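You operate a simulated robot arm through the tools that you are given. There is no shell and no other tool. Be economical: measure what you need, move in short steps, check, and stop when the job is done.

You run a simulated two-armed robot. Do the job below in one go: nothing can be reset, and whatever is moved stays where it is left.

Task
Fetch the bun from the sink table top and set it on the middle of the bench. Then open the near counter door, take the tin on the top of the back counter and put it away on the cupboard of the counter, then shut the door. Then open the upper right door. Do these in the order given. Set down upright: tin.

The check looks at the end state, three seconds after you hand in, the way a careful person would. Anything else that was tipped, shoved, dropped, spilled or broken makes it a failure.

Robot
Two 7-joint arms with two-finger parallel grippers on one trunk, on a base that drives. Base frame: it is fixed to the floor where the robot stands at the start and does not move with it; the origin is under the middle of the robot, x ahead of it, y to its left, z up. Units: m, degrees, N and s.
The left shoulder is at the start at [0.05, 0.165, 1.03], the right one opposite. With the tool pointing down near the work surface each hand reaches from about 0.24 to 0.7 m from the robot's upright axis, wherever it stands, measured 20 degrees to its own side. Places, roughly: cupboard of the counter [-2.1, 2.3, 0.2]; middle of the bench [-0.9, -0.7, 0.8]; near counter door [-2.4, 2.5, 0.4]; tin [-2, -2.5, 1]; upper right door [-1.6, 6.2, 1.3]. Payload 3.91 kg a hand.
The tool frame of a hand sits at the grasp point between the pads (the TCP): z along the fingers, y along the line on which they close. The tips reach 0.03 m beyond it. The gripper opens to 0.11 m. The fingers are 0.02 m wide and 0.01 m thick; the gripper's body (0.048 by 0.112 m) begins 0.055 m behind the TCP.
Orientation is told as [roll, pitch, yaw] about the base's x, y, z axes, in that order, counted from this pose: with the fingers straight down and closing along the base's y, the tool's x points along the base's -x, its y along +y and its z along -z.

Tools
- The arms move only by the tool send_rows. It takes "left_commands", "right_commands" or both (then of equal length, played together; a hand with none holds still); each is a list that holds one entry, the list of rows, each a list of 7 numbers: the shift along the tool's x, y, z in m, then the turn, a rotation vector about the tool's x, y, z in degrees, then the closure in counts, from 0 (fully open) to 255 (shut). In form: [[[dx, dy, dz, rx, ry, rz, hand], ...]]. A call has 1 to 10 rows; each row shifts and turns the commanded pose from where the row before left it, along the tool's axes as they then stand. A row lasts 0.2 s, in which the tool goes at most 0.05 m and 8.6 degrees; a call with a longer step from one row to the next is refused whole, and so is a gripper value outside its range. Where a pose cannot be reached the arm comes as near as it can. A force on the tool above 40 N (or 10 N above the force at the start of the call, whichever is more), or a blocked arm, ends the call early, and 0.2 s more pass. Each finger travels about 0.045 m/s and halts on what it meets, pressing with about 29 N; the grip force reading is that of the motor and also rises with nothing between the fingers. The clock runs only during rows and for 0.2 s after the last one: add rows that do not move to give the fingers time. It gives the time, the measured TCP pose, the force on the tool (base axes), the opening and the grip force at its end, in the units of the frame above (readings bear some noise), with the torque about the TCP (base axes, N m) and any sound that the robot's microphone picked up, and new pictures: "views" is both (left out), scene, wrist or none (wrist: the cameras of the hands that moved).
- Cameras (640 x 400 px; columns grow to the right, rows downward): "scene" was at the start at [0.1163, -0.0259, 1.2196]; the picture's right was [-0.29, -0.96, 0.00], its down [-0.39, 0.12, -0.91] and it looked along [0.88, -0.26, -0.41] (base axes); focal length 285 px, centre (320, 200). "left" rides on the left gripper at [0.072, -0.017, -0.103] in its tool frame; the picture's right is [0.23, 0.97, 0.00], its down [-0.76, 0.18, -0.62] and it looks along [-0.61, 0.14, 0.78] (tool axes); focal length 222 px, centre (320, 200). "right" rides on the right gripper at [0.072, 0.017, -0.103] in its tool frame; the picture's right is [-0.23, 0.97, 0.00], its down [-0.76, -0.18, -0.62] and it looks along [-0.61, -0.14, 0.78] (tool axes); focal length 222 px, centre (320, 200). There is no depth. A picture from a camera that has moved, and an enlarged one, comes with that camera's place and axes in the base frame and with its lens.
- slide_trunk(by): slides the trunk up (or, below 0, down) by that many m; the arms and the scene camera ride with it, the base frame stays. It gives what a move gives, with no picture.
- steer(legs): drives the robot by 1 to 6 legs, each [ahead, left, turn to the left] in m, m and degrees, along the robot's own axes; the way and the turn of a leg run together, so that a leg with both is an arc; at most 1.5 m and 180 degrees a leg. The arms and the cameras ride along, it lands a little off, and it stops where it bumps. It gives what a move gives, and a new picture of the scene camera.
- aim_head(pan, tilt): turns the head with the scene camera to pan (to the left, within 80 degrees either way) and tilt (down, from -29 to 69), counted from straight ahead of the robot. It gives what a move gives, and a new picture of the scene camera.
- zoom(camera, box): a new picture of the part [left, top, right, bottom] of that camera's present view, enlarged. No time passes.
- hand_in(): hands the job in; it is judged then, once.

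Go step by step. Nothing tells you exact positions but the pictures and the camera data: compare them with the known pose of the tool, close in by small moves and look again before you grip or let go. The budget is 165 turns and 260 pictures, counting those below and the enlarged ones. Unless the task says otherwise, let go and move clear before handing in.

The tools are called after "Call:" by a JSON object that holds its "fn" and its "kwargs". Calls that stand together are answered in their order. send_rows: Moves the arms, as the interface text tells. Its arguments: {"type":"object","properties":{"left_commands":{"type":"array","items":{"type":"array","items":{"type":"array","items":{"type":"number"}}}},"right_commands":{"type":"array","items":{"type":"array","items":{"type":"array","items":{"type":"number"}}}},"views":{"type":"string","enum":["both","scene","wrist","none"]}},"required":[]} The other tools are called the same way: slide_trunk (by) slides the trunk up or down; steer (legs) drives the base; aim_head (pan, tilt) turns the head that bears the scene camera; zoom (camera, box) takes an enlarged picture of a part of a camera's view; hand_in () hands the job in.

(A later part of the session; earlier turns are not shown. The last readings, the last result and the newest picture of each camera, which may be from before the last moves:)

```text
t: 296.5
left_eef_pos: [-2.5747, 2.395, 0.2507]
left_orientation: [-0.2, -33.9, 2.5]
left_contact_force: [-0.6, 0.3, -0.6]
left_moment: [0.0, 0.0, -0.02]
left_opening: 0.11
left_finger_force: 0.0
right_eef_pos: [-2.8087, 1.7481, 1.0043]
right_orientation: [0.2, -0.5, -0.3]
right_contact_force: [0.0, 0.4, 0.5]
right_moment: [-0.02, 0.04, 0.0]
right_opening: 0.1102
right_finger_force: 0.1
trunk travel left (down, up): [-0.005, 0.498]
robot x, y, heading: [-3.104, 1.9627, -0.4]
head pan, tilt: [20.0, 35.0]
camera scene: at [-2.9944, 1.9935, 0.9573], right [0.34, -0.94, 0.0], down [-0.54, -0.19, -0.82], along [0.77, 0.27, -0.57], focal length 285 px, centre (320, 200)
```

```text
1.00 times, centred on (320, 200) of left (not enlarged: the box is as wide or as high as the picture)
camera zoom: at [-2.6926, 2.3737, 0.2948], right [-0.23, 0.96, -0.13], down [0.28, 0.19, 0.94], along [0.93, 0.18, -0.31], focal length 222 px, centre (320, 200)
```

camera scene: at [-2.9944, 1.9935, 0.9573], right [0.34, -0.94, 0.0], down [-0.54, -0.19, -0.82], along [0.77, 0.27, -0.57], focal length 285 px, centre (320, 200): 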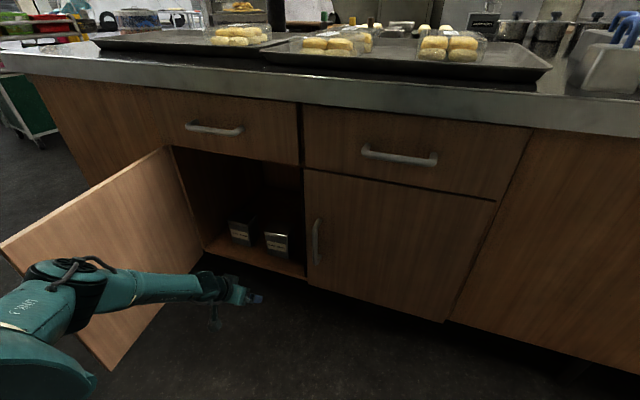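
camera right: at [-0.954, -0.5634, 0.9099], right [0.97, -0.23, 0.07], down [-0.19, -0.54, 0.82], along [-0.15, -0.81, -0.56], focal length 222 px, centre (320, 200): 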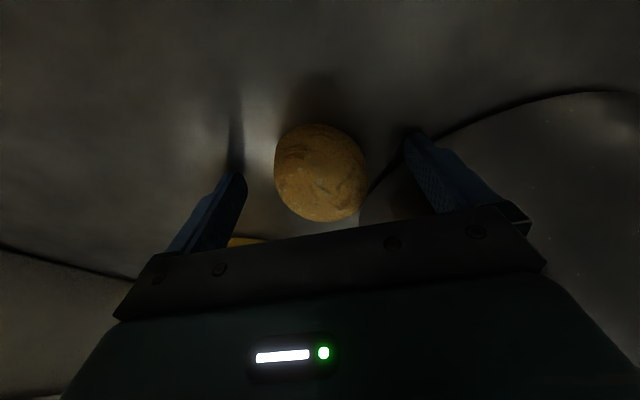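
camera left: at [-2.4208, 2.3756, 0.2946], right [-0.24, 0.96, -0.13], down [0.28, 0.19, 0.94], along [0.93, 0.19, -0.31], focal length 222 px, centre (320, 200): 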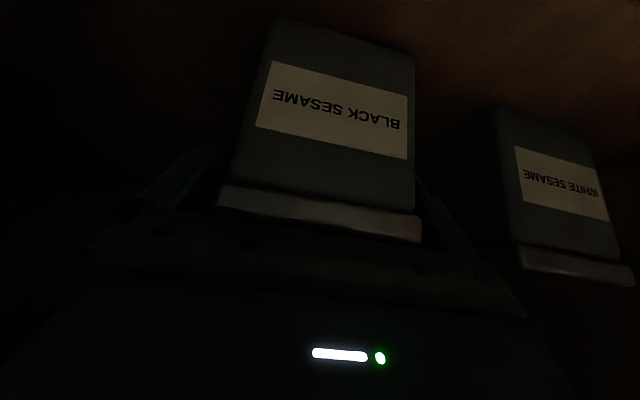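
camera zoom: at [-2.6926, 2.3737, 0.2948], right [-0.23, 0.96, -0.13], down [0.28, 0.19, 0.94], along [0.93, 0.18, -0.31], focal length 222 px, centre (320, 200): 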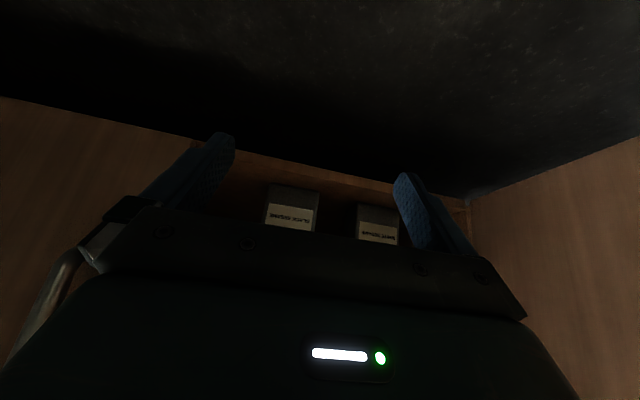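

Both tins stand upright inside. Now to shut the door: I'll raise the arm, hook the door's top edge (z≈0.585) from above with open fingers, and swing it. First raise and retract the hand.

Call:
{"fn": "slide_trunk", "kwargs": {"by": 0.4}}

Call:
{"fn": "send_rows", "kwargs": {"left_commands": [[[0.022, -0.036, -0.015, 0, 0, 0, 80], [0.022, -0.036, -0.015, 0, 0, 0, 80], [0.022, -0.036, -0.015, 0, 0, 0, 80], [0.022, -0.036, -0.015, 0, 0, 0, 80], [0.022, -0.036, -0.015, 0, 0, 0, 80], [0, 0, 0, 0, 0, 0, 80]]], "views": "none"}}

Call:
{"fn": "aim_head", "kwargs": {"pan": 25, "tilt": 45}}

```text
t: 300.3
left_eef_pos: [-2.5762, 2.395, 0.6501]
left_orientation: [-0.2, -33.8, 2.5]
left_contact_force: [0.2, 0.4, 0.1]
left_moment: [0.03, 0.03, 0.0]
left_opening: 0.1099
left_finger_force: 0.1
right_eef_pos: [-2.8082, 1.748, 1.4053]
right_orientation: [0.2, -0.4, -0.4]
right_contact_force: [-0.4, -0.1, 0.1]
right_moment: [0.0, -0.03, -0.01]
right_opening: 0.11
right_finger_force: 0.0
trunk travel left (down, up): [-0.405, 0.098]
robot x, y, heading: [-3.105, 1.9639, -0.4]
head pan, tilt: [20.0, 35.0]
```

```text
t: 301.7
left_eef_pos: [-2.6446, 2.2935, 0.6536]
left_orientation: [-0.1, -33.8, 2.4]
left_contact_force: [0.2, -0.2, 0.5]
left_moment: [-0.01, 0.01, 0.01]
left_opening: 0.0754
left_finger_force: 0.1
left hand out of reach, approached as far as the arm can: row 3, 4, 5
right_eef_pos: [-2.8068, 1.749, 1.4041]
right_orientation: [0.2, -0.4, -0.4]
right_contact_force: [0.4, 0.2, -0.2]
right_moment: [0.04, 0.0, 0.01]
right_opening: 0.1101
right_finger_force: 0.0
trunk travel left (down, up): [-0.405, 0.098]
robot x, y, heading: [-3.1085, 1.9646, -0.4]
head pan, tilt: [20.0, 35.0]
```

```text
t: 302.4
left_eef_pos: [-2.6453, 2.2947, 0.6533]
left_orientation: [-0.1, -33.9, 2.4]
left_contact_force: [-0.6, 0.4, -0.3]
left_moment: [-0.01, 0.0, -0.02]
left_opening: 0.0757
left_finger_force: 0.1
right_eef_pos: [-2.8093, 1.7478, 1.4044]
right_orientation: [0.2, -0.3, -0.4]
right_contact_force: [0.1, -0.7, -0.3]
right_moment: [0.04, -0.01, 0.0]
right_opening: 0.1097
right_finger_force: 0.1
trunk travel left (down, up): [-0.405, 0.098]
robot x, y, heading: [-3.1029, 1.9614, 0.1]
head pan, tilt: [25.0, 45.0]
camera scene: at [-3.0034, 1.9978, 1.3425], right [0.42, -0.91, 0.0], down [-0.64, -0.29, -0.71], along [0.64, 0.29, -0.71], focal length 285 px, centre (320, 200)
```

scene: 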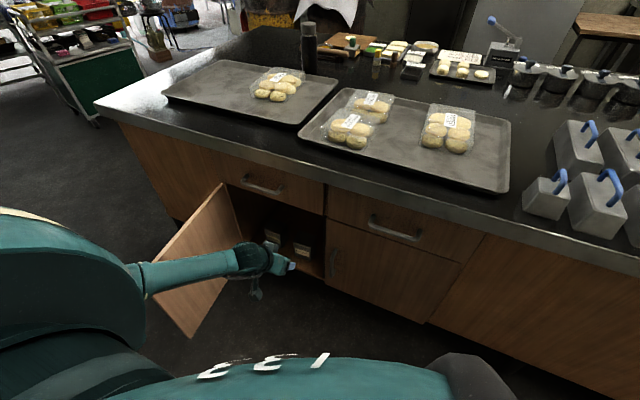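

Strafe left so the open fingers are above the door's top edge.

Call:
{"fn": "steer", "kwargs": {"legs": [[-0.03, 0.385, 0]]}}

Call:
{"fn": "zoom", "kwargs": {"camera": "left", "box": [0, 0, 640, 400]}}

```text
t: 306.4
left_eef_pos: [-2.6735, 2.6806, 0.6518]
left_orientation: [-0.2, -33.9, 2.5]
left_contact_force: [-0.7, -0.3, 0.2]
left_moment: [0.0, 0.02, 0.03]
left_opening: 0.0756
left_finger_force: 0.0
right_eef_pos: [-2.8363, 2.1335, 1.4046]
right_orientation: [0.2, -0.4, -0.3]
right_contact_force: [0.0, 0.6, 0.2]
right_moment: [0.0, 0.0, 0.01]
right_opening: 0.1101
right_finger_force: 0.0
trunk travel left (down, up): [-0.405, 0.098]
robot x, y, heading: [-3.1318, 2.3476, -0.3]
head pan, tilt: [25.0, 45.0]
camera scene: at [-3.0308, 2.3834, 1.3424], right [0.42, -0.91, 0.0], down [-0.64, -0.3, -0.71], along [0.64, 0.29, -0.71], focal length 285 px, centre (320, 200)
```

scene: 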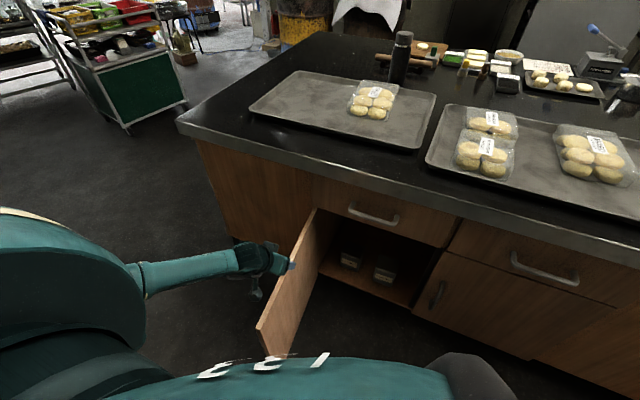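

```text
1.00 times, centred on (320, 200) of left (not enlarged: the box is as wide or as high as the picture)
camera zoom: at [-2.79, 2.6582, 0.6974], right [-0.23, 0.96, -0.13], down [0.28, 0.19, 0.94], along [0.93, 0.18, -0.31], focal length 222 px, centre (320, 200)
```

zoom: 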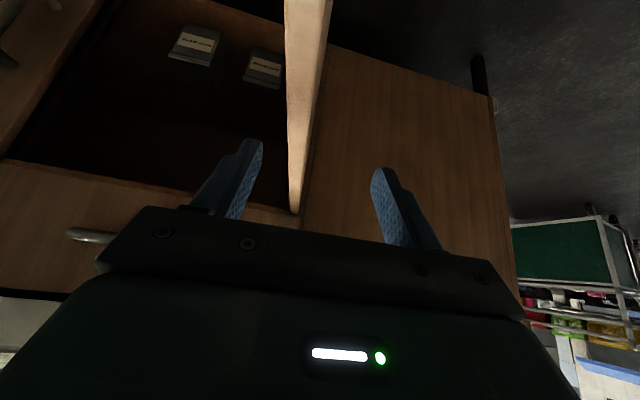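

The door edge lies between the fingers. Lower 8 cm to straddle it, then swing.

Call:
{"fn": "slide_trunk", "kwargs": {"by": -0.08}}

Call:
{"fn": "steer", "kwargs": {"legs": [[0.03, -0.12, 0]]}}

```text
t: 307.6
left_eef_pos: [-2.6736, 2.6795, 0.5724]
left_orientation: [-0.1, -34.0, 2.4]
left_contact_force: [-0.4, -0.4, 0.5]
left_moment: [0.02, 0.01, 0.01]
left_opening: 0.0752
left_finger_force: 0.1
right_eef_pos: [-2.8341, 2.1331, 1.3252]
right_orientation: [0.2, -0.4, -0.4]
right_contact_force: [-0.5, 0.0, -0.2]
right_moment: [0.03, -0.01, 0.03]
right_opening: 0.1099
right_finger_force: 0.0
trunk travel left (down, up): [-0.325, 0.178]
robot x, y, heading: [-3.1341, 2.3487, -0.2]
head pan, tilt: [25.0, 45.0]
```

```text
t: 309.3
left_eef_pos: [-2.6436, 2.5578, 0.5729]
left_orientation: [-0.1, -33.9, 2.7]
left_contact_force: [-0.6, 0.5, -0.5]
left_moment: [0.0, 0.02, -0.01]
left_opening: 0.0755
left_finger_force: 0.0
right_eef_pos: [-2.8055, 2.0107, 1.3232]
right_orientation: [0.3, -0.5, -0.4]
right_contact_force: [0.3, -0.7, -0.1]
right_moment: [0.05, -0.01, -0.01]
right_opening: 0.1099
right_finger_force: 0.0
trunk travel left (down, up): [-0.325, 0.178]
robot x, y, heading: [-3.1035, 2.2237, -0.2]
head pan, tilt: [25.0, 45.0]
camera scene: at [-3.0016, 2.2604, 1.2624], right [0.42, -0.91, 0.0], down [-0.64, -0.3, -0.71], along [0.64, 0.3, -0.71], focal length 285 px, centre (320, 200)
```

scene: 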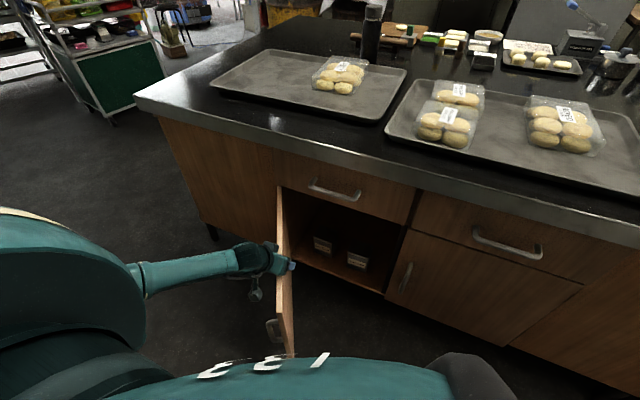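

Swinging well (≈63° open). Continue to ~40°.

Call:
{"fn": "steer", "kwargs": {"legs": [[0.065, -0.08, 0]]}}

Call:
{"fn": "slide_trunk", "kwargs": {"by": 0.09}}

Call:
{"fn": "aim_head", "kwargs": {"pan": 20, "tilt": 45}}

```text
t: 310.6
left_eef_pos: [-2.5811, 2.4821, 0.572]
left_orientation: [0.1, -33.7, 3.1]
left_contact_force: [-7.5, 11.3, 13.6]
left_moment: [1.19, 1.59, 3.73]
left_opening: 0.0789
left_finger_force: 45.2
right_eef_pos: [-2.7418, 1.9313, 1.3247]
right_orientation: [0.4, -0.5, -0.1]
right_contact_force: [-0.4, -0.7, -0.8]
right_moment: [0.01, 0.02, -0.06]
right_opening: 0.1101
right_finger_force: 0.0
trunk travel left (down, up): [-0.325, 0.178]
robot x, y, heading: [-3.0404, 2.1447, -0.0]
head pan, tilt: [25.0, 45.0]
camera scene: at [-2.9383, 2.1801, 1.2627], right [0.42, -0.91, 0.0], down [-0.64, -0.3, -0.71], along [0.64, 0.3, -0.71], focal length 285 px, centre (320, 200)
```

scene: 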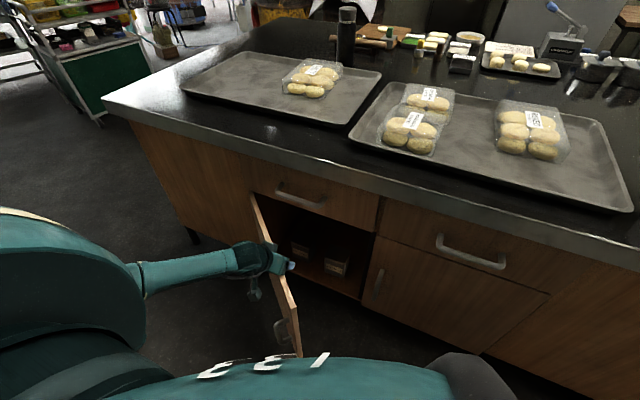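

```text
t: 311.9
left_eef_pos: [-2.5806, 2.4825, 0.6622]
left_orientation: [0.1, -33.6, 3.1]
left_contact_force: [-0.1, 0.1, 0.3]
left_moment: [-0.01, 0.01, 0.03]
left_opening: 0.0752
left_finger_force: 0.1
right_eef_pos: [-2.7415, 1.9315, 1.4134]
right_orientation: [0.2, -0.4, -0.1]
right_contact_force: [0.2, -0.7, -0.1]
right_moment: [-0.02, 0.03, 0.01]
right_opening: 0.1099
right_finger_force: 0.1
trunk travel left (down, up): [-0.415, 0.088]
robot x, y, heading: [-3.0369, 2.1462, -0.2]
head pan, tilt: [25.0, 45.0]
```

```text
t: 312.6
left_eef_pos: [-2.582, 2.4834, 0.6622]
left_orientation: [0.2, -33.6, 3.0]
left_contact_force: [0.6, -0.4, 0.5]
left_moment: [0.0, 0.02, 0.02]
left_opening: 0.0755
left_finger_force: 0.1
right_eef_pos: [-2.7405, 1.9333, 1.4136]
right_orientation: [0.2, -0.4, 0.0]
right_contact_force: [0.4, 0.3, -0.9]
right_moment: [-0.01, -0.01, 0.02]
right_opening: 0.11
right_finger_force: 0.0
trunk travel left (down, up): [-0.415, 0.088]
robot x, y, heading: [-3.0386, 2.1453, -0.0]
head pan, tilt: [20.0, 45.0]
camera scene: at [-2.9348, 2.1743, 1.3524], right [0.34, -0.94, 0.0], down [-0.66, -0.24, -0.71], along [0.66, 0.24, -0.71], focal length 285 px, centre (320, 200)
```

scene: 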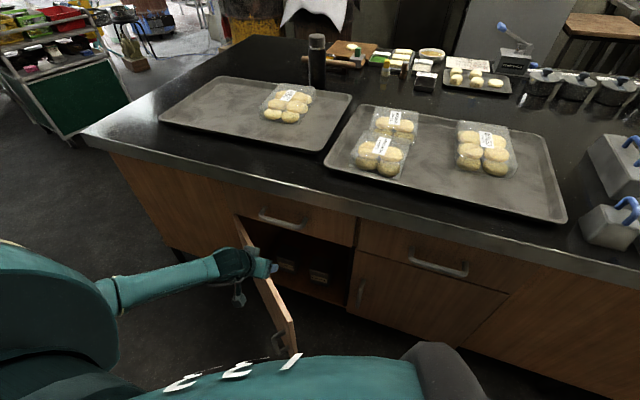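

Door ~42° open. Back off 12 cm, close the fingers, lower in front of the door, then push it shut.

Call:
{"fn": "steer", "kwargs": {"legs": [[-0.12, -0.03, 0]]}}

Call:
{"fn": "send_rows", "kwargs": {"left_commands": [[[0, 0, 0, 0, 0, 0, 255], [0, 0, 0, 0, 0, 0, 255], [0, 0, 0, 0, 0, 0, 255], [0, 0, 0, 0, 0, 0, 255]]], "views": "none"}}

Call:
{"fn": "slide_trunk", "kwargs": {"by": -0.22}}

Call:
{"fn": "steer", "kwargs": {"legs": [[0.1, 0, 0]]}}

```text
t: 313.8
left_eef_pos: [-2.7014, 2.452, 0.6637]
left_orientation: [0.2, -33.7, 3.1]
left_contact_force: [-0.7, 0.9, 0.7]
left_moment: [0.02, 0.0, -0.02]
left_opening: 0.0755
left_finger_force: 0.0
right_eef_pos: [-2.8627, 1.9024, 1.4137]
right_orientation: [0.1, -0.5, -0.1]
right_contact_force: [-0.6, -0.8, 0.2]
right_moment: [0.05, 0.01, 0.01]
right_opening: 0.11
right_finger_force: 0.0
trunk travel left (down, up): [-0.415, 0.088]
robot x, y, heading: [-3.1595, 2.1169, 0.0]
head pan, tilt: [20.0, 45.0]
camera scene: at [-3.0559, 2.1437, 1.3525], right [0.34, -0.94, 0.0], down [-0.66, -0.24, -0.71], along [0.67, 0.24, -0.71], focal length 285 px, centre (320, 200)
```

scene: 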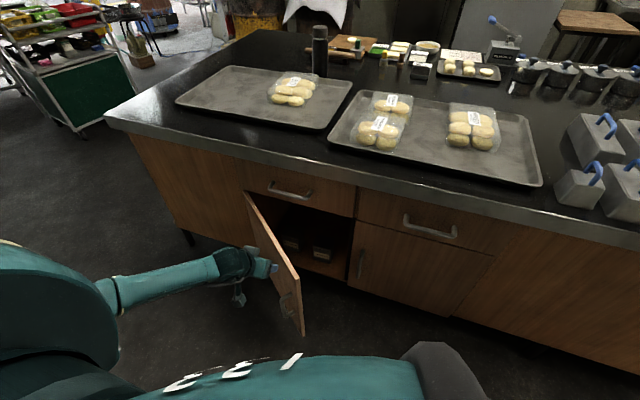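

```text
t: 314.8
left_eef_pos: [-2.7011, 2.4519, 0.6618]
left_orientation: [0.2, -33.7, 3.1]
left_contact_force: [-0.8, -0.6, 0.4]
left_moment: [0.0, 0.01, 0.01]
left_opening: 0.0003
left_finger_force: 12.6
right_eef_pos: [-2.8616, 1.9019, 1.4147]
right_orientation: [0.2, -0.5, -0.1]
right_contact_force: [-0.3, 0.5, 0.3]
right_moment: [0.01, -0.02, -0.03]
right_opening: 0.1101
right_finger_force: 0.1
trunk travel left (down, up): [-0.415, 0.088]
robot x, y, heading: [-3.1606, 2.1167, 0.0]
head pan, tilt: [20.0, 45.0]
```

```text
t: 317.1
left_eef_pos: [-2.7007, 2.4526, 0.4424]
left_orientation: [0.2, -33.7, 3.1]
left_contact_force: [0.5, 0.6, -0.9]
left_moment: [0.01, -0.03, 0.02]
left_opening: 0.0001
left_finger_force: 29.1
right_eef_pos: [-2.8609, 1.9019, 1.1935]
right_orientation: [0.2, -0.4, -0.1]
right_contact_force: [-0.1, 0.2, 0.5]
right_moment: [0.01, -0.01, -0.03]
right_opening: 0.11
right_finger_force: 0.1
trunk travel left (down, up): [-0.195, 0.308]
robot x, y, heading: [-3.1615, 2.1159, -0.2]
head pan, tilt: [20.0, 45.0]
```

```text
t: 318.3
left_eef_pos: [-2.6031, 2.4516, 0.4421]
left_orientation: [0.3, -33.7, 3.2]
left_contact_force: [-0.5, 0.3, 0.1]
left_moment: [0.0, 0.02, 0.01]
left_opening: 0.0004
left_finger_force: 28.7
right_eef_pos: [-2.7615, 1.9021, 1.1942]
right_orientation: [0.2, -0.4, -0.1]
right_contact_force: [0.7, -0.2, -0.3]
right_moment: [-0.03, 0.0, 0.0]
right_opening: 0.1099
right_finger_force: 0.1
trunk travel left (down, up): [-0.195, 0.308]
robot x, y, heading: [-3.0593, 2.1172, 0.0]
head pan, tilt: [20.0, 45.0]
camera scene: at [-2.9561, 2.1438, 1.1324], right [0.34, -0.94, 0.0], down [-0.67, -0.24, -0.71], along [0.66, 0.24, -0.71], focal length 285 px, centre (320, 200)
```

scene: 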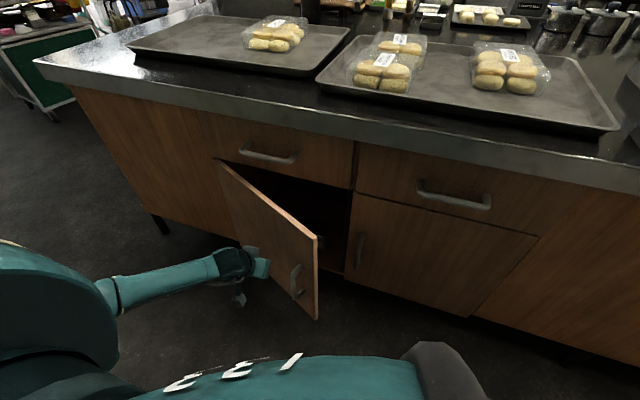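

The hand is pushing the door. Continue forward to close.

Call:
{"fn": "steer", "kwargs": {"legs": [[0.15, 0, 0]]}}

```text
t: 319.7
left_eef_pos: [-2.4537, 2.4503, 0.4416]
left_orientation: [0.2, -33.8, 3.0]
left_contact_force: [0.1, -0.5, 0.8]
left_moment: [-0.01, 0.02, -0.01]
left_opening: 0.0001
left_finger_force: 28.8
right_eef_pos: [-2.6138, 1.9005, 1.194]
right_orientation: [0.2, -0.4, -0.2]
right_contact_force: [0.0, -0.6, -0.2]
right_moment: [0.01, -0.01, 0.0]
right_opening: 0.1099
right_finger_force: 0.0
trunk travel left (down, up): [-0.195, 0.308]
robot x, y, heading: [-2.9131, 2.1141, 0.0]
head pan, tilt: [20.0, 45.0]
camera scene: at [-2.8071, 2.1431, 1.1324], right [0.34, -0.94, 0.0], down [-0.67, -0.24, -0.71], along [0.67, 0.24, -0.71], focal length 285 px, centre (320, 200)
```

scene: 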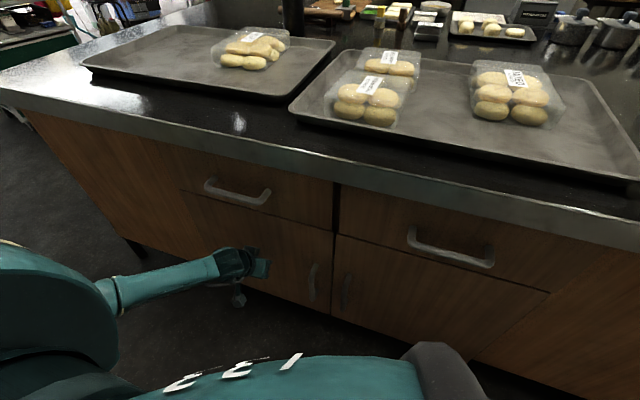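

Nearly shut; press the last bit.

Call:
{"fn": "steer", "kwargs": {"legs": [[0.03, 0, 0]]}}

Call:
{"fn": "zoom", "kwargs": {"camera": "scene", "box": [160, 160, 400, 340]}}

```text
t: 320.5
left_eef_pos: [-2.4279, 2.4511, 0.4388]
left_orientation: [0.3, -33.2, 2.9]
left_contact_force: [-27.1, -1.5, 2.4]
left_moment: [0.25, 0.49, -0.08]
left_opening: 0.0
left_finger_force: 29.1
right_eef_pos: [-2.5853, 1.8993, 1.1934]
right_orientation: [0.3, -0.6, -0.3]
right_contact_force: [0.1, -0.9, -0.4]
right_moment: [-0.02, 0.01, 0.03]
right_opening: 0.1096
right_finger_force: 0.0
trunk travel left (down, up): [-0.195, 0.308]
robot x, y, heading: [-2.8806, 2.1157, -0.1]
head pan, tilt: [20.0, 45.0]
camera scene: at [-2.7786, 2.1429, 1.1324], right [0.34, -0.94, 0.0], down [-0.66, -0.24, -0.71], along [0.67, 0.24, -0.71], focal length 285 px, centre (320, 200)
```

scene: 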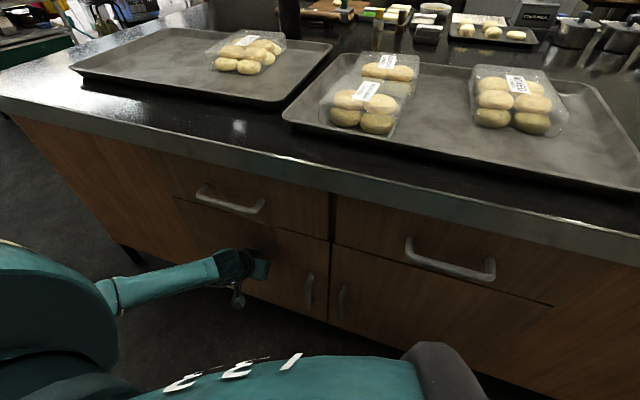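

```text
2.22 times, centred on (280, 250) of scene
camera zoom: at [-2.7786, 2.1429, 1.1324], right [0.34, -0.94, 0.0], down [-0.66, -0.24, -0.71], along [0.67, 0.24, -0.71], focal length 634 px, centre (409, 89)
```

zoom: 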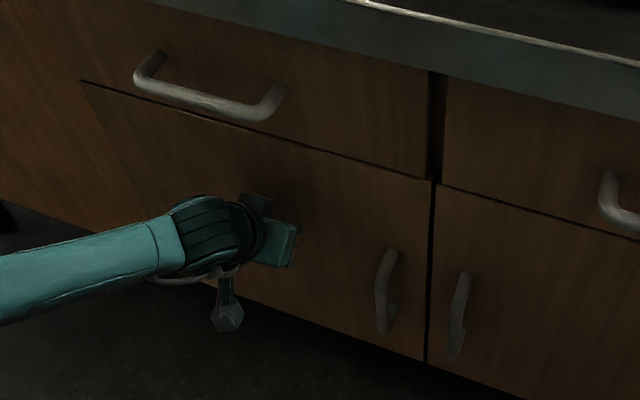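

Shut with firm contact. Back off and check; then head for the display cabinet.

Call:
{"fn": "steer", "kwargs": {"legs": [[-0.15, 0, 0]]}}

Call:
{"fn": "slide_trunk", "kwargs": {"by": 0.3}}

Call:
{"fn": "send_rows", "kwargs": {"left_commands": [[[0.0, -0.02, -0.035, 0, 0, 0, 0], [0.0, -0.02, -0.035, 0, 8, 0, 0], [0.0, -0.02, -0.035, 0, 8, 0, 0], [0.0, -0.02, -0.035, 0, 8, 0, 0], [0, -0.0, -0.035, 0, 8, 0, 0], [0.0, 0, -0.04, 0, 0, 0, 0], [0.0, 0, -0.04, 0, 0, 0, 0], [0, 0, -0.04, 0, 0, 0, 0]]], "views": "scene"}}

```text
t: 321.9
left_eef_pos: [-2.5747, 2.4511, 0.4398]
left_orientation: [0.2, -33.1, 3.1]
left_contact_force: [-0.2, -0.2, 0.0]
left_moment: [0.02, 0.01, 0.0]
left_opening: 0.0001
left_finger_force: 29.0
right_eef_pos: [-2.7319, 1.9017, 1.1939]
right_orientation: [0.1, -0.5, -0.1]
right_contact_force: [0.2, -0.3, -0.6]
right_moment: [-0.02, 0.0, 0.0]
right_opening: 0.1098
right_finger_force: 0.0
trunk travel left (down, up): [-0.195, 0.308]
robot x, y, heading: [-3.0274, 2.1121, -0.2]
head pan, tilt: [20.0, 45.0]
camera scene: at [-2.9257, 2.1436, 1.1325], right [0.34, -0.94, 0.0], down [-0.66, -0.24, -0.71], along [0.67, 0.24, -0.71], focal length 285 px, centre (320, 200)
```

scene: 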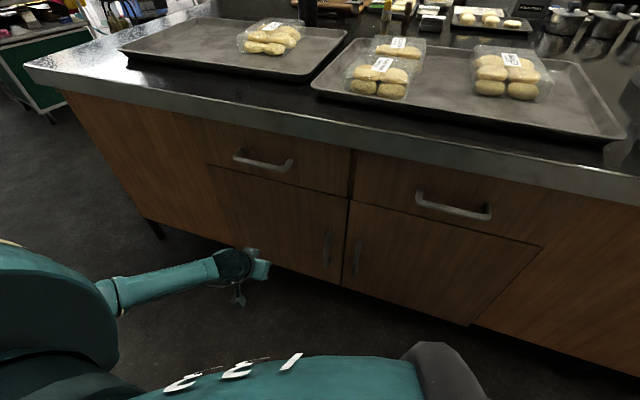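

```text
t: 324.9
left_eef_pos: [-2.5755, 2.4531, 0.7389]
left_orientation: [0.3, -33.2, 3.2]
left_contact_force: [-0.2, 0.0, 1.1]
left_moment: [0.0, 0.02, -0.01]
left_opening: 0.0
left_finger_force: 29.3
right_eef_pos: [-2.7314, 1.9021, 1.4943]
right_orientation: [0.2, -0.5, -0.1]
right_contact_force: [0.5, 0.1, 0.1]
right_moment: [0.02, 0.0, 0.02]
right_opening: 0.1101
right_finger_force: 0.1
trunk travel left (down, up): [-0.495, 0.008]
robot x, y, heading: [-3.0305, 2.1129, -0.0]
head pan, tilt: [20.0, 45.0]
```

```text
t: 326.6
left_eef_pos: [-2.635, 2.3807, 1.0013]
left_orientation: [0.3, -1.0, 3.2]
left_contact_force: [-0.9, -0.1, -0.1]
left_moment: [0.03, -0.01, 0.01]
left_opening: 0.1099
left_finger_force: 0.1
left hand out of reach, approached as far as the arm can: row 1
right_eef_pos: [-2.7313, 1.9016, 1.4942]
right_orientation: [0.3, -0.5, -0.1]
right_contact_force: [0.3, 0.2, -0.5]
right_moment: [0.04, -0.02, -0.04]
right_opening: 0.1101
right_finger_force: 0.1
trunk travel left (down, up): [-0.495, 0.008]
robot x, y, heading: [-3.0302, 2.1132, -0.2]
head pan, tilt: [20.0, 45.0]
camera scene: at [-2.9257, 2.1434, 1.4324], right [0.34, -0.94, 0.0], down [-0.66, -0.24, -0.71], along [0.66, 0.24, -0.71], focal length 285 px, centre (320, 200)
```

scene: 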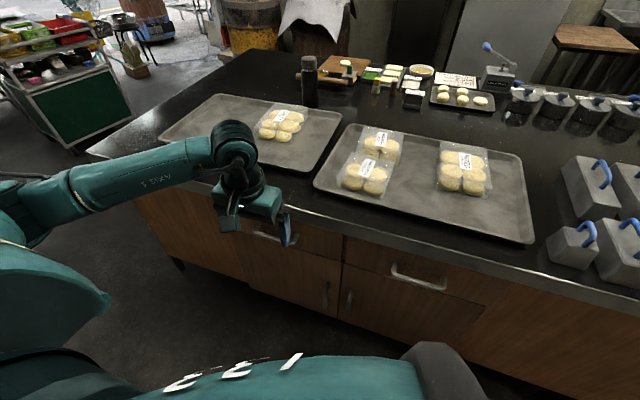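

The counter door is shut. Go north along the aisle and turn towards the display cabinet.

Call:
{"fn": "steer", "kwargs": {"legs": [[0.1, 1.45, 0], [0.3, 0.35, 0], [0, 0, 75]]}}

Call:
{"fn": "aim_head", "kwargs": {"pan": 0, "tilt": 10}}

```text
t: 345.7
left_eef_pos: [-2.7974, 4.3281, 1.001]
left_orientation: [0.3, -1.2, 78.9]
left_contact_force: [0.2, -0.4, 0.6]
left_moment: [-0.02, 0.01, -0.03]
left_opening: 0.1099
left_finger_force: 0.1
right_eef_pos: [-2.3562, 4.1185, 1.4943]
right_orientation: [0.2, -0.5, 75.7]
right_contact_force: [-0.8, -0.6, -0.5]
right_moment: [0.01, 0.0, 0.01]
right_opening: 0.1101
right_finger_force: 0.0
trunk travel left (down, up): [-0.495, 0.008]
robot x, y, heading: [-2.6361, 3.8862, 75.4]
head pan, tilt: [20.0, 45.0]
camera scene: at [-2.6397, 3.9906, 1.4324], right [1.0, 0.1, 0.0], down [0.07, -0.7, -0.71], along [-0.07, 0.7, -0.71], focal length 285 px, centre (320, 200)
```

scene: 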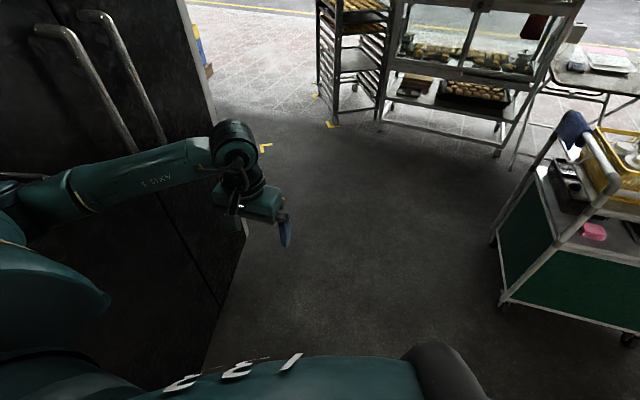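

```text
t: 346.7
left_eef_pos: [-2.7975, 4.3289, 1.0005]
left_orientation: [0.3, -1.2, 78.9]
left_contact_force: [0.3, 1.0, -0.5]
left_moment: [0.01, -0.02, 0.04]
left_opening: 0.11
left_finger_force: 0.1
right_eef_pos: [-2.356, 4.1156, 1.4936]
right_orientation: [0.1, -0.6, 75.6]
right_contact_force: [0.4, 0.3, 0.3]
right_moment: [0.04, 0.04, 0.03]
right_opening: 0.1101
right_finger_force: 0.0
trunk travel left (down, up): [-0.495, 0.008]
robot x, y, heading: [-2.6383, 3.8818, 75.4]
head pan, tilt: [0.0, 10.0]
camera scene: at [-2.6087, 3.9997, 1.4873], right [0.97, -0.25, 0.0], down [-0.04, -0.17, -0.98], along [0.24, 0.95, -0.17], focal length 285 px, centre (320, 200)
```

scene: 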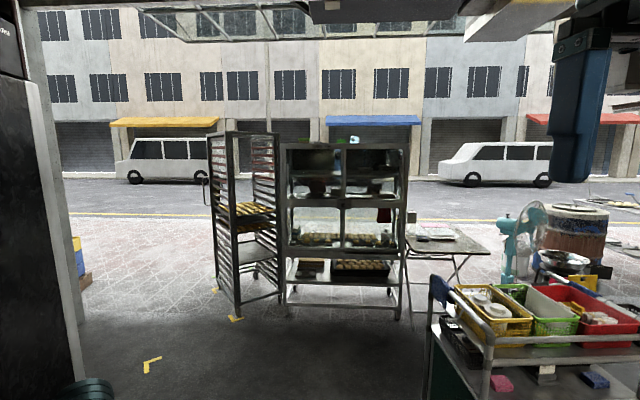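

The cabinet faces back at me, yawed ~-20°; the upper right door centre ≈(-1.6, 6.16). Zoom for its handle.

Call:
{"fn": "zoom", "kwargs": {"camera": "scene", "box": [275, 130, 415, 260]}}

```text
3.08 times, centred on (345, 195) of scene
camera zoom: at [-2.6087, 3.9997, 1.4873], right [0.97, -0.25, 0.0], down [-0.04, -0.17, -0.98], along [0.24, 0.95, -0.17], focal length 877 px, centre (243, 215)
```

zoom: 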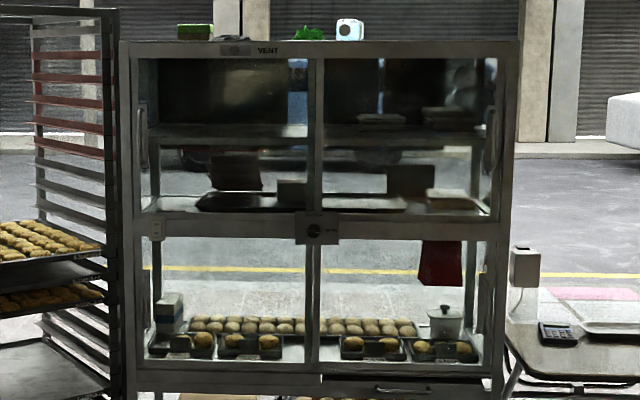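

The right door has a vertical handle at its right edge, ≈(-1.40, 6.085, 1.26). Drive closer, passing left of the cart.

Call:
{"fn": "steer", "kwargs": {"legs": [[1.05, 0, 0], [0.5, -0.22, -5]]}}

Call:
{"fn": "aim_head", "kwargs": {"pan": -15, "tilt": 15}}

```text
t: 354.9
left_eef_pos: [-2.1376, 5.7753, 1.0002]
left_orientation: [0.3, -1.2, 73.7]
left_contact_force: [1.1, 0.0, 0.9]
left_moment: [0.03, 0.02, 0.01]
left_opening: 0.1099
left_finger_force: 0.0
right_eef_pos: [-1.7176, 5.5244, 1.4936]
right_orientation: [0.2, -0.4, 70.4]
right_contact_force: [0.3, 0.3, -0.4]
right_moment: [-0.03, -0.02, -0.05]
right_opening: 0.11
right_finger_force: 0.1
trunk travel left (down, up): [-0.495, 0.008]
robot x, y, heading: [-2.0193, 5.314, 70.6]
head pan, tilt: [0.0, 10.0]
camera scene: at [-1.9798, 5.4305, 1.4874], right [0.94, -0.34, 0.0], down [-0.06, -0.16, -0.98], along [0.33, 0.93, -0.17], focal length 285 px, centre (320, 200)
```

scene: 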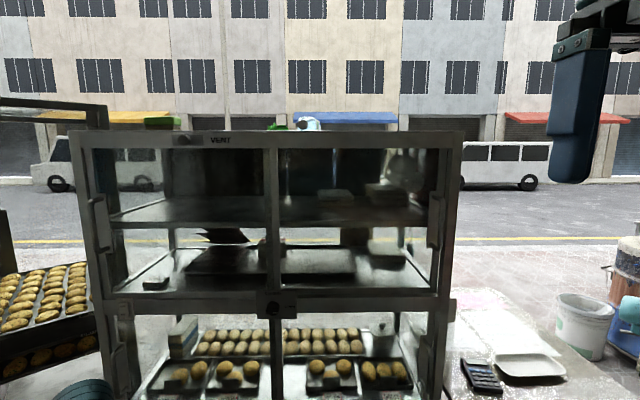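

```text
t: 355.7
left_eef_pos: [-2.1372, 5.7748, 1.0019]
left_orientation: [0.4, -1.3, 73.7]
left_contact_force: [-0.1, -0.4, 0.4]
left_moment: [-0.01, 0.03, 0.0]
left_opening: 0.11
left_finger_force: 0.1
right_eef_pos: [-1.7186, 5.5238, 1.4948]
right_orientation: [0.1, -0.4, 70.4]
right_contact_force: [0.0, 0.8, 0.0]
right_moment: [-0.03, -0.01, -0.02]
right_opening: 0.11
right_finger_force: 0.0
trunk travel left (down, up): [-0.495, 0.008]
robot x, y, heading: [-2.0201, 5.3132, 70.3]
head pan, tilt: [-15.0, 15.0]
camera scene: at [-1.9584, 5.4195, 1.4793], right [0.82, -0.57, 0.0], down [-0.15, -0.21, -0.97], along [0.55, 0.8, -0.26], focal length 285 px, centre (320, 200)
```

scene: 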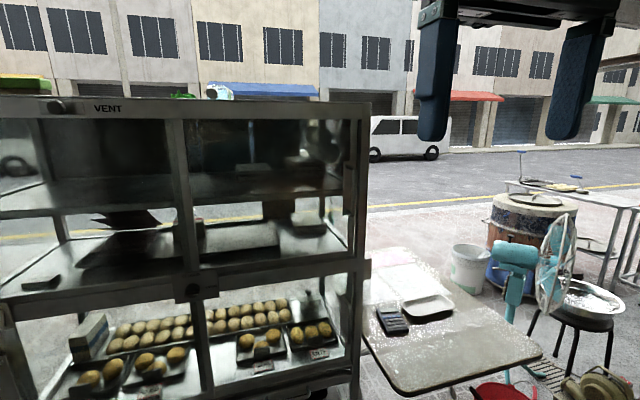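

Zoom on the upper right door and handle.

Call:
{"fn": "zoom", "kwargs": {"camera": "scene", "box": [160, 85, 400, 310]}}

```text
1.78 times, centred on (280, 198) of scene
camera zoom: at [-1.9584, 5.4195, 1.4793], right [0.82, -0.57, 0.0], down [-0.15, -0.21, -0.97], along [0.55, 0.8, -0.26], focal length 507 px, centre (391, 204)
```

zoom: 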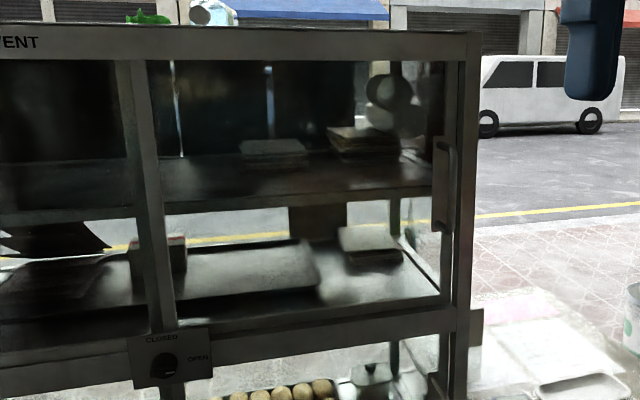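

There's a knob labelled CLOSED/OPEN at the centre. Zoom in on it.

Call:
{"fn": "zoom", "kwargs": {"camera": "scene", "box": [160, 250, 260, 312]}}

Call:
{"fn": "zoom", "kwargs": {"camera": "scene", "box": [310, 130, 380, 240]}}

```text
6.40 times, centred on (210, 281) of scene
camera zoom: at [-1.9584, 5.4195, 1.4793], right [0.82, -0.57, 0.0], down [-0.15, -0.21, -0.97], along [0.55, 0.8, -0.26], focal length 1825 px, centre (1024, -318)
```

zoom: 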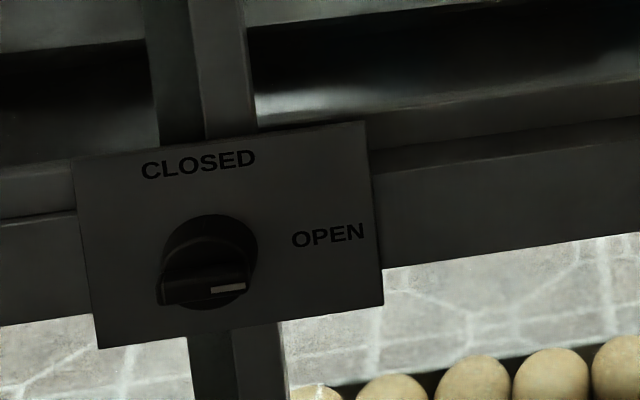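

```text
3.64 times, centred on (345, 185) of scene
camera zoom: at [-1.9584, 5.4195, 1.4793], right [0.82, -0.57, 0.0], down [-0.15, -0.21, -0.97], along [0.55, 0.8, -0.26], focal length 1037 px, centre (229, 254)
```

zoom: 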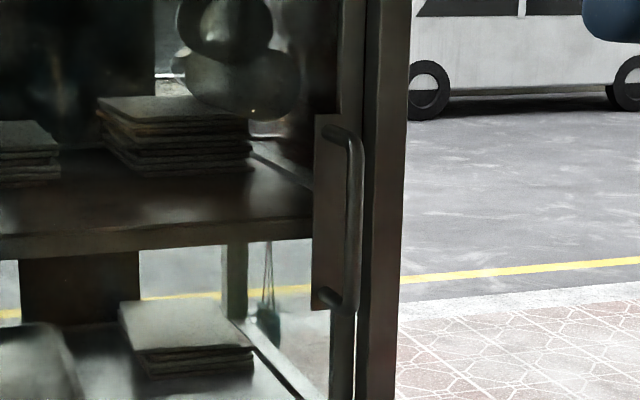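

The knob's marker points to OPEN, so it's unlocked. I'll use the right hand: pitch it forward at handle height first.

Call:
{"fn": "send_rows", "kwargs": {"right_commands": [[[-0.03, 0, 0.03, 0, -8, 0, 0], [-0.03, 0, 0.03, 0, -8, 0, 0], [-0.02, 0, 0.03, 0, -8, 0, 0], [-0.01, 0, 0.03, 0, -8, 0, 0], [0, 0, 0.03, 0, -8, 0, 0], [0, 0, 0.03, 0, -8, 0, 0], [0.02, 0, 0.03, 0, 0, 0, 0], [0.0, 0, 0.0, 0, 0, 0, 0]]], "views": "scene"}}

```text
t: 357.5
left_eef_pos: [-2.139, 5.7754, 1.0004]
left_orientation: [0.3, -1.2, 73.8]
left_contact_force: [0.0, 0.1, -0.4]
left_moment: [-0.01, -0.01, -0.01]
left_opening: 0.1101
left_finger_force: 0.0
right_eef_pos: [-1.6648, 5.6734, 1.3103]
right_orientation: [0.4, -48.4, 70.0]
right_contact_force: [-0.4, 0.6, -0.5]
right_moment: [0.02, 0.0, -0.02]
right_opening: 0.1097
right_finger_force: 0.1
trunk travel left (down, up): [-0.495, 0.008]
robot x, y, heading: [-2.0183, 5.3103, 70.3]
head pan, tilt: [-15.0, 15.0]
camera scene: at [-1.9584, 5.4192, 1.4793], right [0.82, -0.57, 0.0], down [-0.15, -0.21, -0.97], along [0.55, 0.8, -0.26], focal length 285 px, centre (320, 200)
```

scene: 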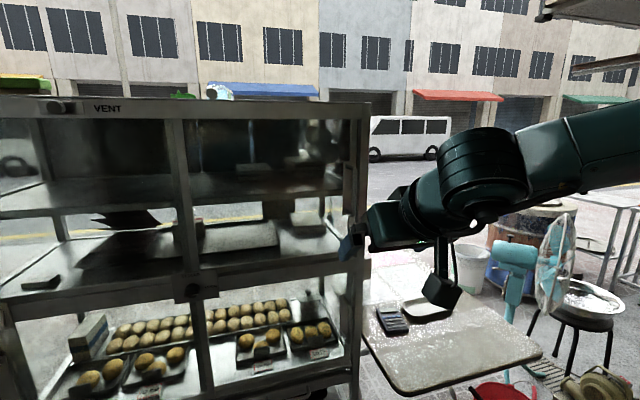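

Pitch achieved at handle height. Retract the left hand a bit, then approach and check with the wrist camera.

Call:
{"fn": "send_rows", "kwargs": {"left_commands": [[[0.035, 0, -0.02, 0, 0, 0, 0], [0.035, 0, -0.02, 0, 0, 0, 0], [0.03, 0, -0.02, 0, 0, 0, 0]]], "views": "none"}}

Call:
{"fn": "steer", "kwargs": {"legs": [[0.25, -0.1, 0]]}}

Call:
{"fn": "zoom", "kwargs": {"camera": "right", "box": [100, 20, 540, 295]}}

```text
t: 358.3
left_eef_pos: [-2.1651, 5.6775, 1.0585]
left_orientation: [0.2, -1.2, 73.7]
left_contact_force: [0.5, -0.3, 0.1]
left_moment: [0.0, -0.01, -0.01]
left_opening: 0.11
left_finger_force: 0.1
right_eef_pos: [-1.6634, 5.673, 1.3116]
right_orientation: [0.4, -48.5, 70.2]
right_contact_force: [0.1, -0.2, 0.3]
right_moment: [0.02, 0.03, 0.01]
right_opening: 0.1099
right_finger_force: 0.0
trunk travel left (down, up): [-0.495, 0.008]
robot x, y, heading: [-2.0205, 5.3123, 70.6]
head pan, tilt: [-15.0, 15.0]
```

```text
t: 360.2
left_eef_pos: [-1.9865, 5.8835, 1.0589]
left_orientation: [0.3, -1.1, 73.9]
left_contact_force: [-0.4, 0.4, -0.1]
left_moment: [-0.01, -0.01, 0.0]
left_opening: 0.1097
left_finger_force: 0.3
right_eef_pos: [-1.4858, 5.8811, 1.3106]
right_orientation: [0.5, -48.4, 70.3]
right_contact_force: [-0.7, -0.8, 0.0]
right_moment: [0.0, -0.02, -0.01]
right_opening: 0.1101
right_finger_force: 0.0
trunk travel left (down, up): [-0.495, 0.008]
robot x, y, heading: [-1.8376, 5.5188, 70.7]
head pan, tilt: [-15.0, 15.0]
camera scene: at [-1.7789, 5.6258, 1.4792], right [0.82, -0.57, 0.0], down [-0.15, -0.21, -0.97], along [0.55, 0.8, -0.26], focal length 285 px, centre (320, 200)
```

scene: 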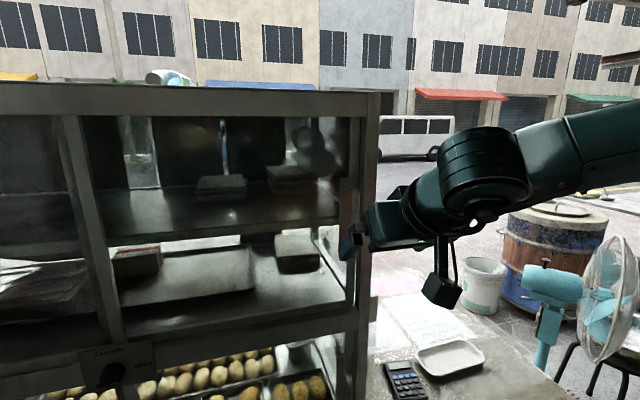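

```text
1.45 times, centred on (320, 158) of right
camera zoom: at [-1.5442, 5.7687, 1.326], right [-0.87, 0.47, 0.17], down [0.18, -0.02, 0.98], along [0.46, 0.88, -0.07], focal length 323 px, centre (320, 262)
```

zoom: 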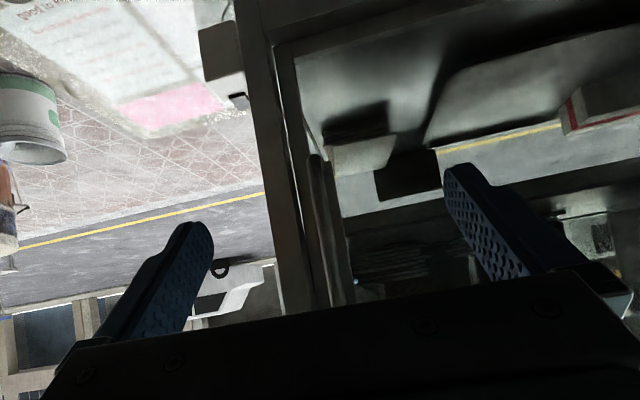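

Handle at ≈(-1.414, 6.036, 1.29): 17 cm ahead, 1.7 cm right. Narrow the gripper and approach.

Call:
{"fn": "send_rows", "kwargs": {"right_commands": [[[0, 0, 0, 0, 0, 0, 80], [0, 0, 0, 0, 0, 0, 80], [0, 0, 0, 0, 0, 0, 80]]], "views": "none"}}

Call:
{"fn": "steer", "kwargs": {"legs": [[0.14, -0.017, 0]]}}

Call:
{"fn": "zoom", "kwargs": {"camera": "right", "box": [100, 20, 540, 295]}}

```text
t: 361.0
left_eef_pos: [-1.9864, 5.8843, 1.0586]
left_orientation: [0.4, -1.1, 73.8]
left_contact_force: [-0.2, -0.5, -0.1]
left_moment: [0.0, -0.02, -0.03]
left_opening: 0.11
left_finger_force: 0.1
right_eef_pos: [-1.4862, 5.881, 1.3119]
right_orientation: [0.3, -48.6, 70.2]
right_contact_force: [-0.3, 0.1, 1.1]
right_moment: [0.02, -0.01, 0.03]
right_opening: 0.0756
right_finger_force: 0.1
trunk travel left (down, up): [-0.495, 0.008]
robot x, y, heading: [-1.839, 5.522, 70.6]
head pan, tilt: [-15.0, 15.0]
```

```text
t: 362.4
left_eef_pos: [-1.9229, 6.0087, 1.0588]
left_orientation: [0.3, -1.1, 73.9]
left_contact_force: [0.3, 0.0, -1.2]
left_moment: [0.01, 0.0, 0.03]
left_opening: 0.11
left_finger_force: 0.1
right_eef_pos: [-1.4231, 6.006, 1.3105]
right_orientation: [0.4, -48.3, 70.3]
right_contact_force: [0.4, 0.5, -0.4]
right_moment: [-0.06, -0.01, 0.01]
right_opening: 0.0756
right_finger_force: 0.0
trunk travel left (down, up): [-0.495, 0.008]
robot x, y, heading: [-1.7768, 5.6454, 70.5]
head pan, tilt: [-15.0, 15.0]
camera scene: at [-1.7166, 5.7516, 1.4792], right [0.82, -0.57, 0.0], down [-0.15, -0.21, -0.97], along [0.55, 0.8, -0.26], focal length 285 px, centre (320, 200)
```

scene: 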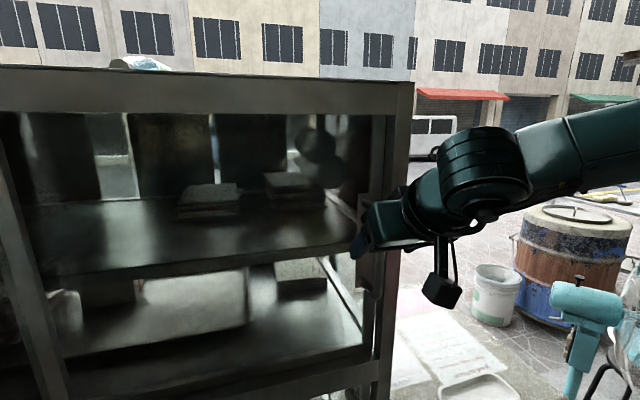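

```text
1.45 times, centred on (320, 158) of right
camera zoom: at [-1.482, 5.8945, 1.326], right [-0.87, 0.47, 0.17], down [0.18, -0.02, 0.98], along [0.46, 0.88, -0.07], focal length 323 px, centre (320, 262)
```

zoom: 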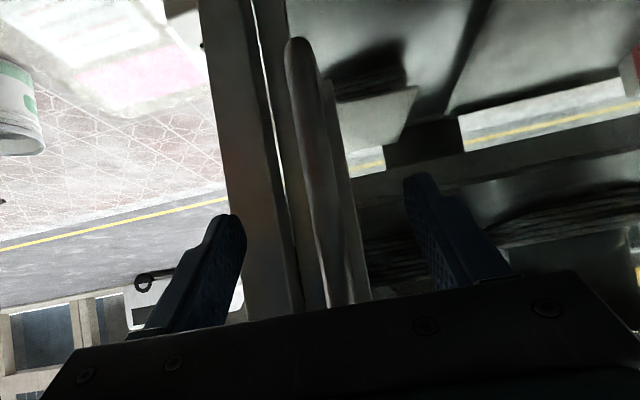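

Bar is 2.5 cm ahead, centred. Advance and close.

Call:
{"fn": "steer", "kwargs": {"legs": [[0.022, 0, 0]]}}

Call:
{"fn": "send_rows", "kwargs": {"right_commands": [[[0, 0, 0, 0, 0, 0, 150], [0, 0, 0, 0, 0, 0, 255], [0, 0, 0, 0, 0, 0, 255], [0, 0, 0, 0, 0, 0, 255], [0, 0, 0, 0, 0, 0, 255]]], "views": "wrist"}}

```text
t: 363.3
left_eef_pos: [-1.9156, 6.0298, 1.0585]
left_orientation: [0.3, -1.3, 74.0]
left_contact_force: [-0.4, -0.2, -1.1]
left_moment: [0.01, 0.04, 0.01]
left_opening: 0.1101
left_finger_force: 0.0
right_eef_pos: [-1.4185, 6.025, 1.3104]
right_orientation: [0.3, -48.3, 70.0]
right_contact_force: [0.7, 0.9, 0.2]
right_moment: [0.0, 0.0, -0.01]
right_opening: 0.0755
right_finger_force: 0.1
trunk travel left (down, up): [-0.495, 0.008]
robot x, y, heading: [-1.7728, 5.6684, 70.8]
head pan, tilt: [-15.0, 15.0]
stopped in leg 1: the force on the tool passed its limit at 60 N (the readings are from after the stop); the commanded pose is now the measured one
camera scene: at [-1.7097, 5.7716, 1.4792], right [0.82, -0.57, 0.0], down [-0.15, -0.21, -0.97], along [0.55, 0.8, -0.26], focal length 285 px, centre (320, 200)
```

scene: 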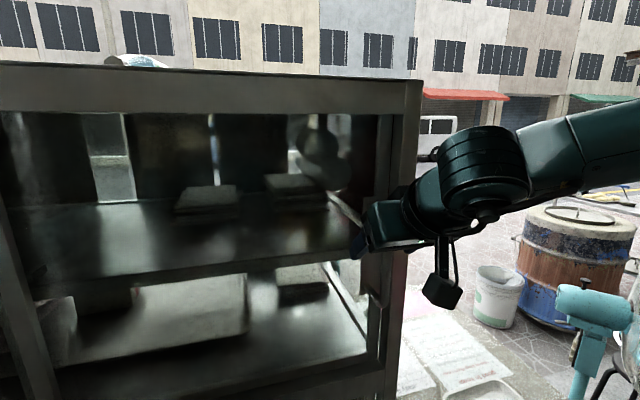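

```text
t: 364.5
left_eef_pos: [-1.918, 6.0308, 1.0588]
left_orientation: [0.2, -1.2, 73.8]
left_contact_force: [-0.3, 0.0, -0.4]
left_moment: [-0.01, -0.01, -0.01]
left_opening: 0.11
left_finger_force: 0.0
right_eef_pos: [-1.4203, 6.026, 1.3098]
right_orientation: [0.2, -48.3, 70.3]
right_contact_force: [-9.3, 3.3, -2.9]
right_moment: [0.15, -0.37, 0.09]
right_opening: 0.0141
right_finger_force: 45.0
trunk travel left (down, up): [-0.495, 0.008]
robot x, y, heading: [-1.7685, 5.6651, 70.5]
head pan, tilt: [-15.0, 15.0]
camera right: at [-1.4787, 5.9138, 1.3269], right [-0.87, 0.47, 0.17], down [0.18, -0.02, 0.98], along [0.46, 0.88, -0.07], focal length 222 px, centre (320, 200)
```

right: 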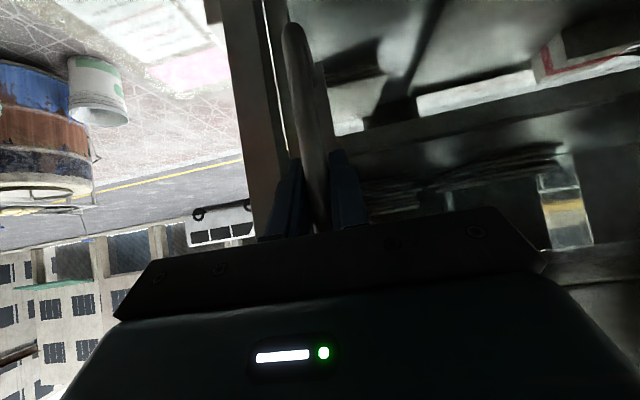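

Gripped. Test a 6° arc about the assumed hinge at the centre mullion.

Call:
{"fn": "steer", "kwargs": {"legs": [[-0.025, 0.05, -6]]}}

```text
t: 365.5
left_eef_pos: [-1.927, 6.0392, 1.0579]
left_orientation: [0.4, -1.1, 70.4]
left_contact_force: [-0.3, -0.4, 0.5]
left_moment: [0.02, 0.02, -0.01]
left_opening: 0.11
left_finger_force: 0.1
right_eef_pos: [-1.4275, 6.006, 1.312]
right_orientation: [0.5, -48.6, 66.5]
right_contact_force: [-0.3, 15.8, -6.2]
right_moment: [-0.31, -0.24, 0.13]
right_opening: 0.0137
right_finger_force: 44.9
trunk travel left (down, up): [-0.495, 0.008]
robot x, y, heading: [-1.7987, 5.6609, 66.8]
head pan, tilt: [-15.0, 15.0]
stopped in leg 1: the force on the tool passed its limit at 88 N (the readings are from after the stop); the commanded pose is now the measured one
camera scene: at [-1.7365, 5.7692, 1.479], right [0.79, -0.62, 0.0], down [-0.16, -0.21, -0.97], along [0.59, 0.76, -0.26], focal length 285 px, centre (320, 200)
```

scene: 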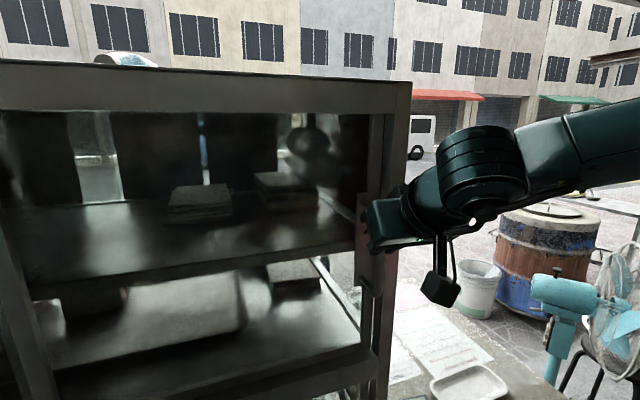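

It met high force. Zoom to see whether the door moved at all.

Call:
{"fn": "zoom", "kwargs": {"camera": "scene", "box": [300, 60, 440, 400]}}

Call:
{"fn": "zoom", "kwargs": {"camera": "right", "box": [200, 0, 420, 240]}}

```text
1.18 times, centred on (370, 230) of scene
camera zoom: at [-1.7365, 5.7692, 1.479], right [0.79, -0.62, 0.0], down [-0.16, -0.21, -0.97], along [0.59, 0.76, -0.26], focal length 336 px, centre (261, 165)
```

zoom: 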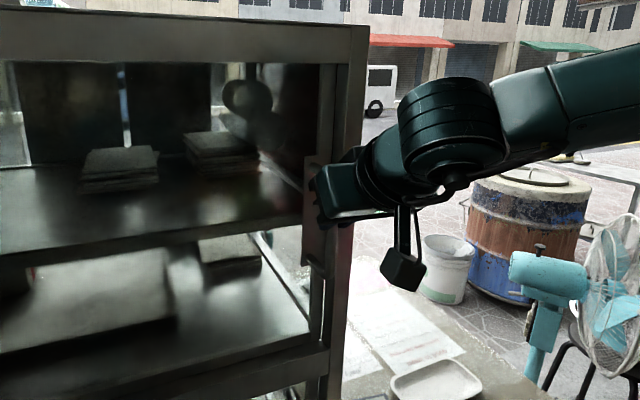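

```text
1.67 times, centred on (310, 120) of right
camera zoom: at [-1.4933, 5.8983, 1.3265], right [-0.84, 0.52, 0.18], down [0.18, -0.04, 0.98], along [0.52, 0.85, -0.06], focal length 370 px, centre (337, 333)
```

zoom: 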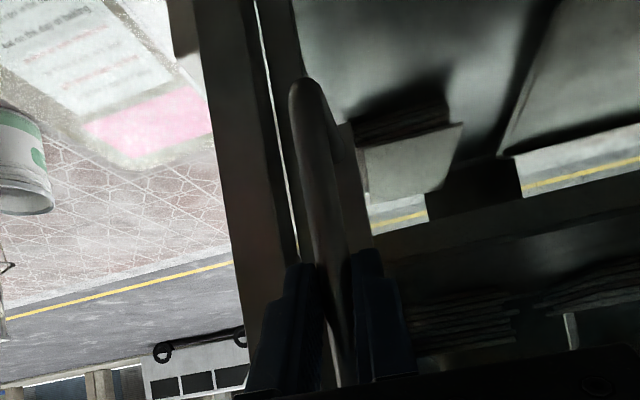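

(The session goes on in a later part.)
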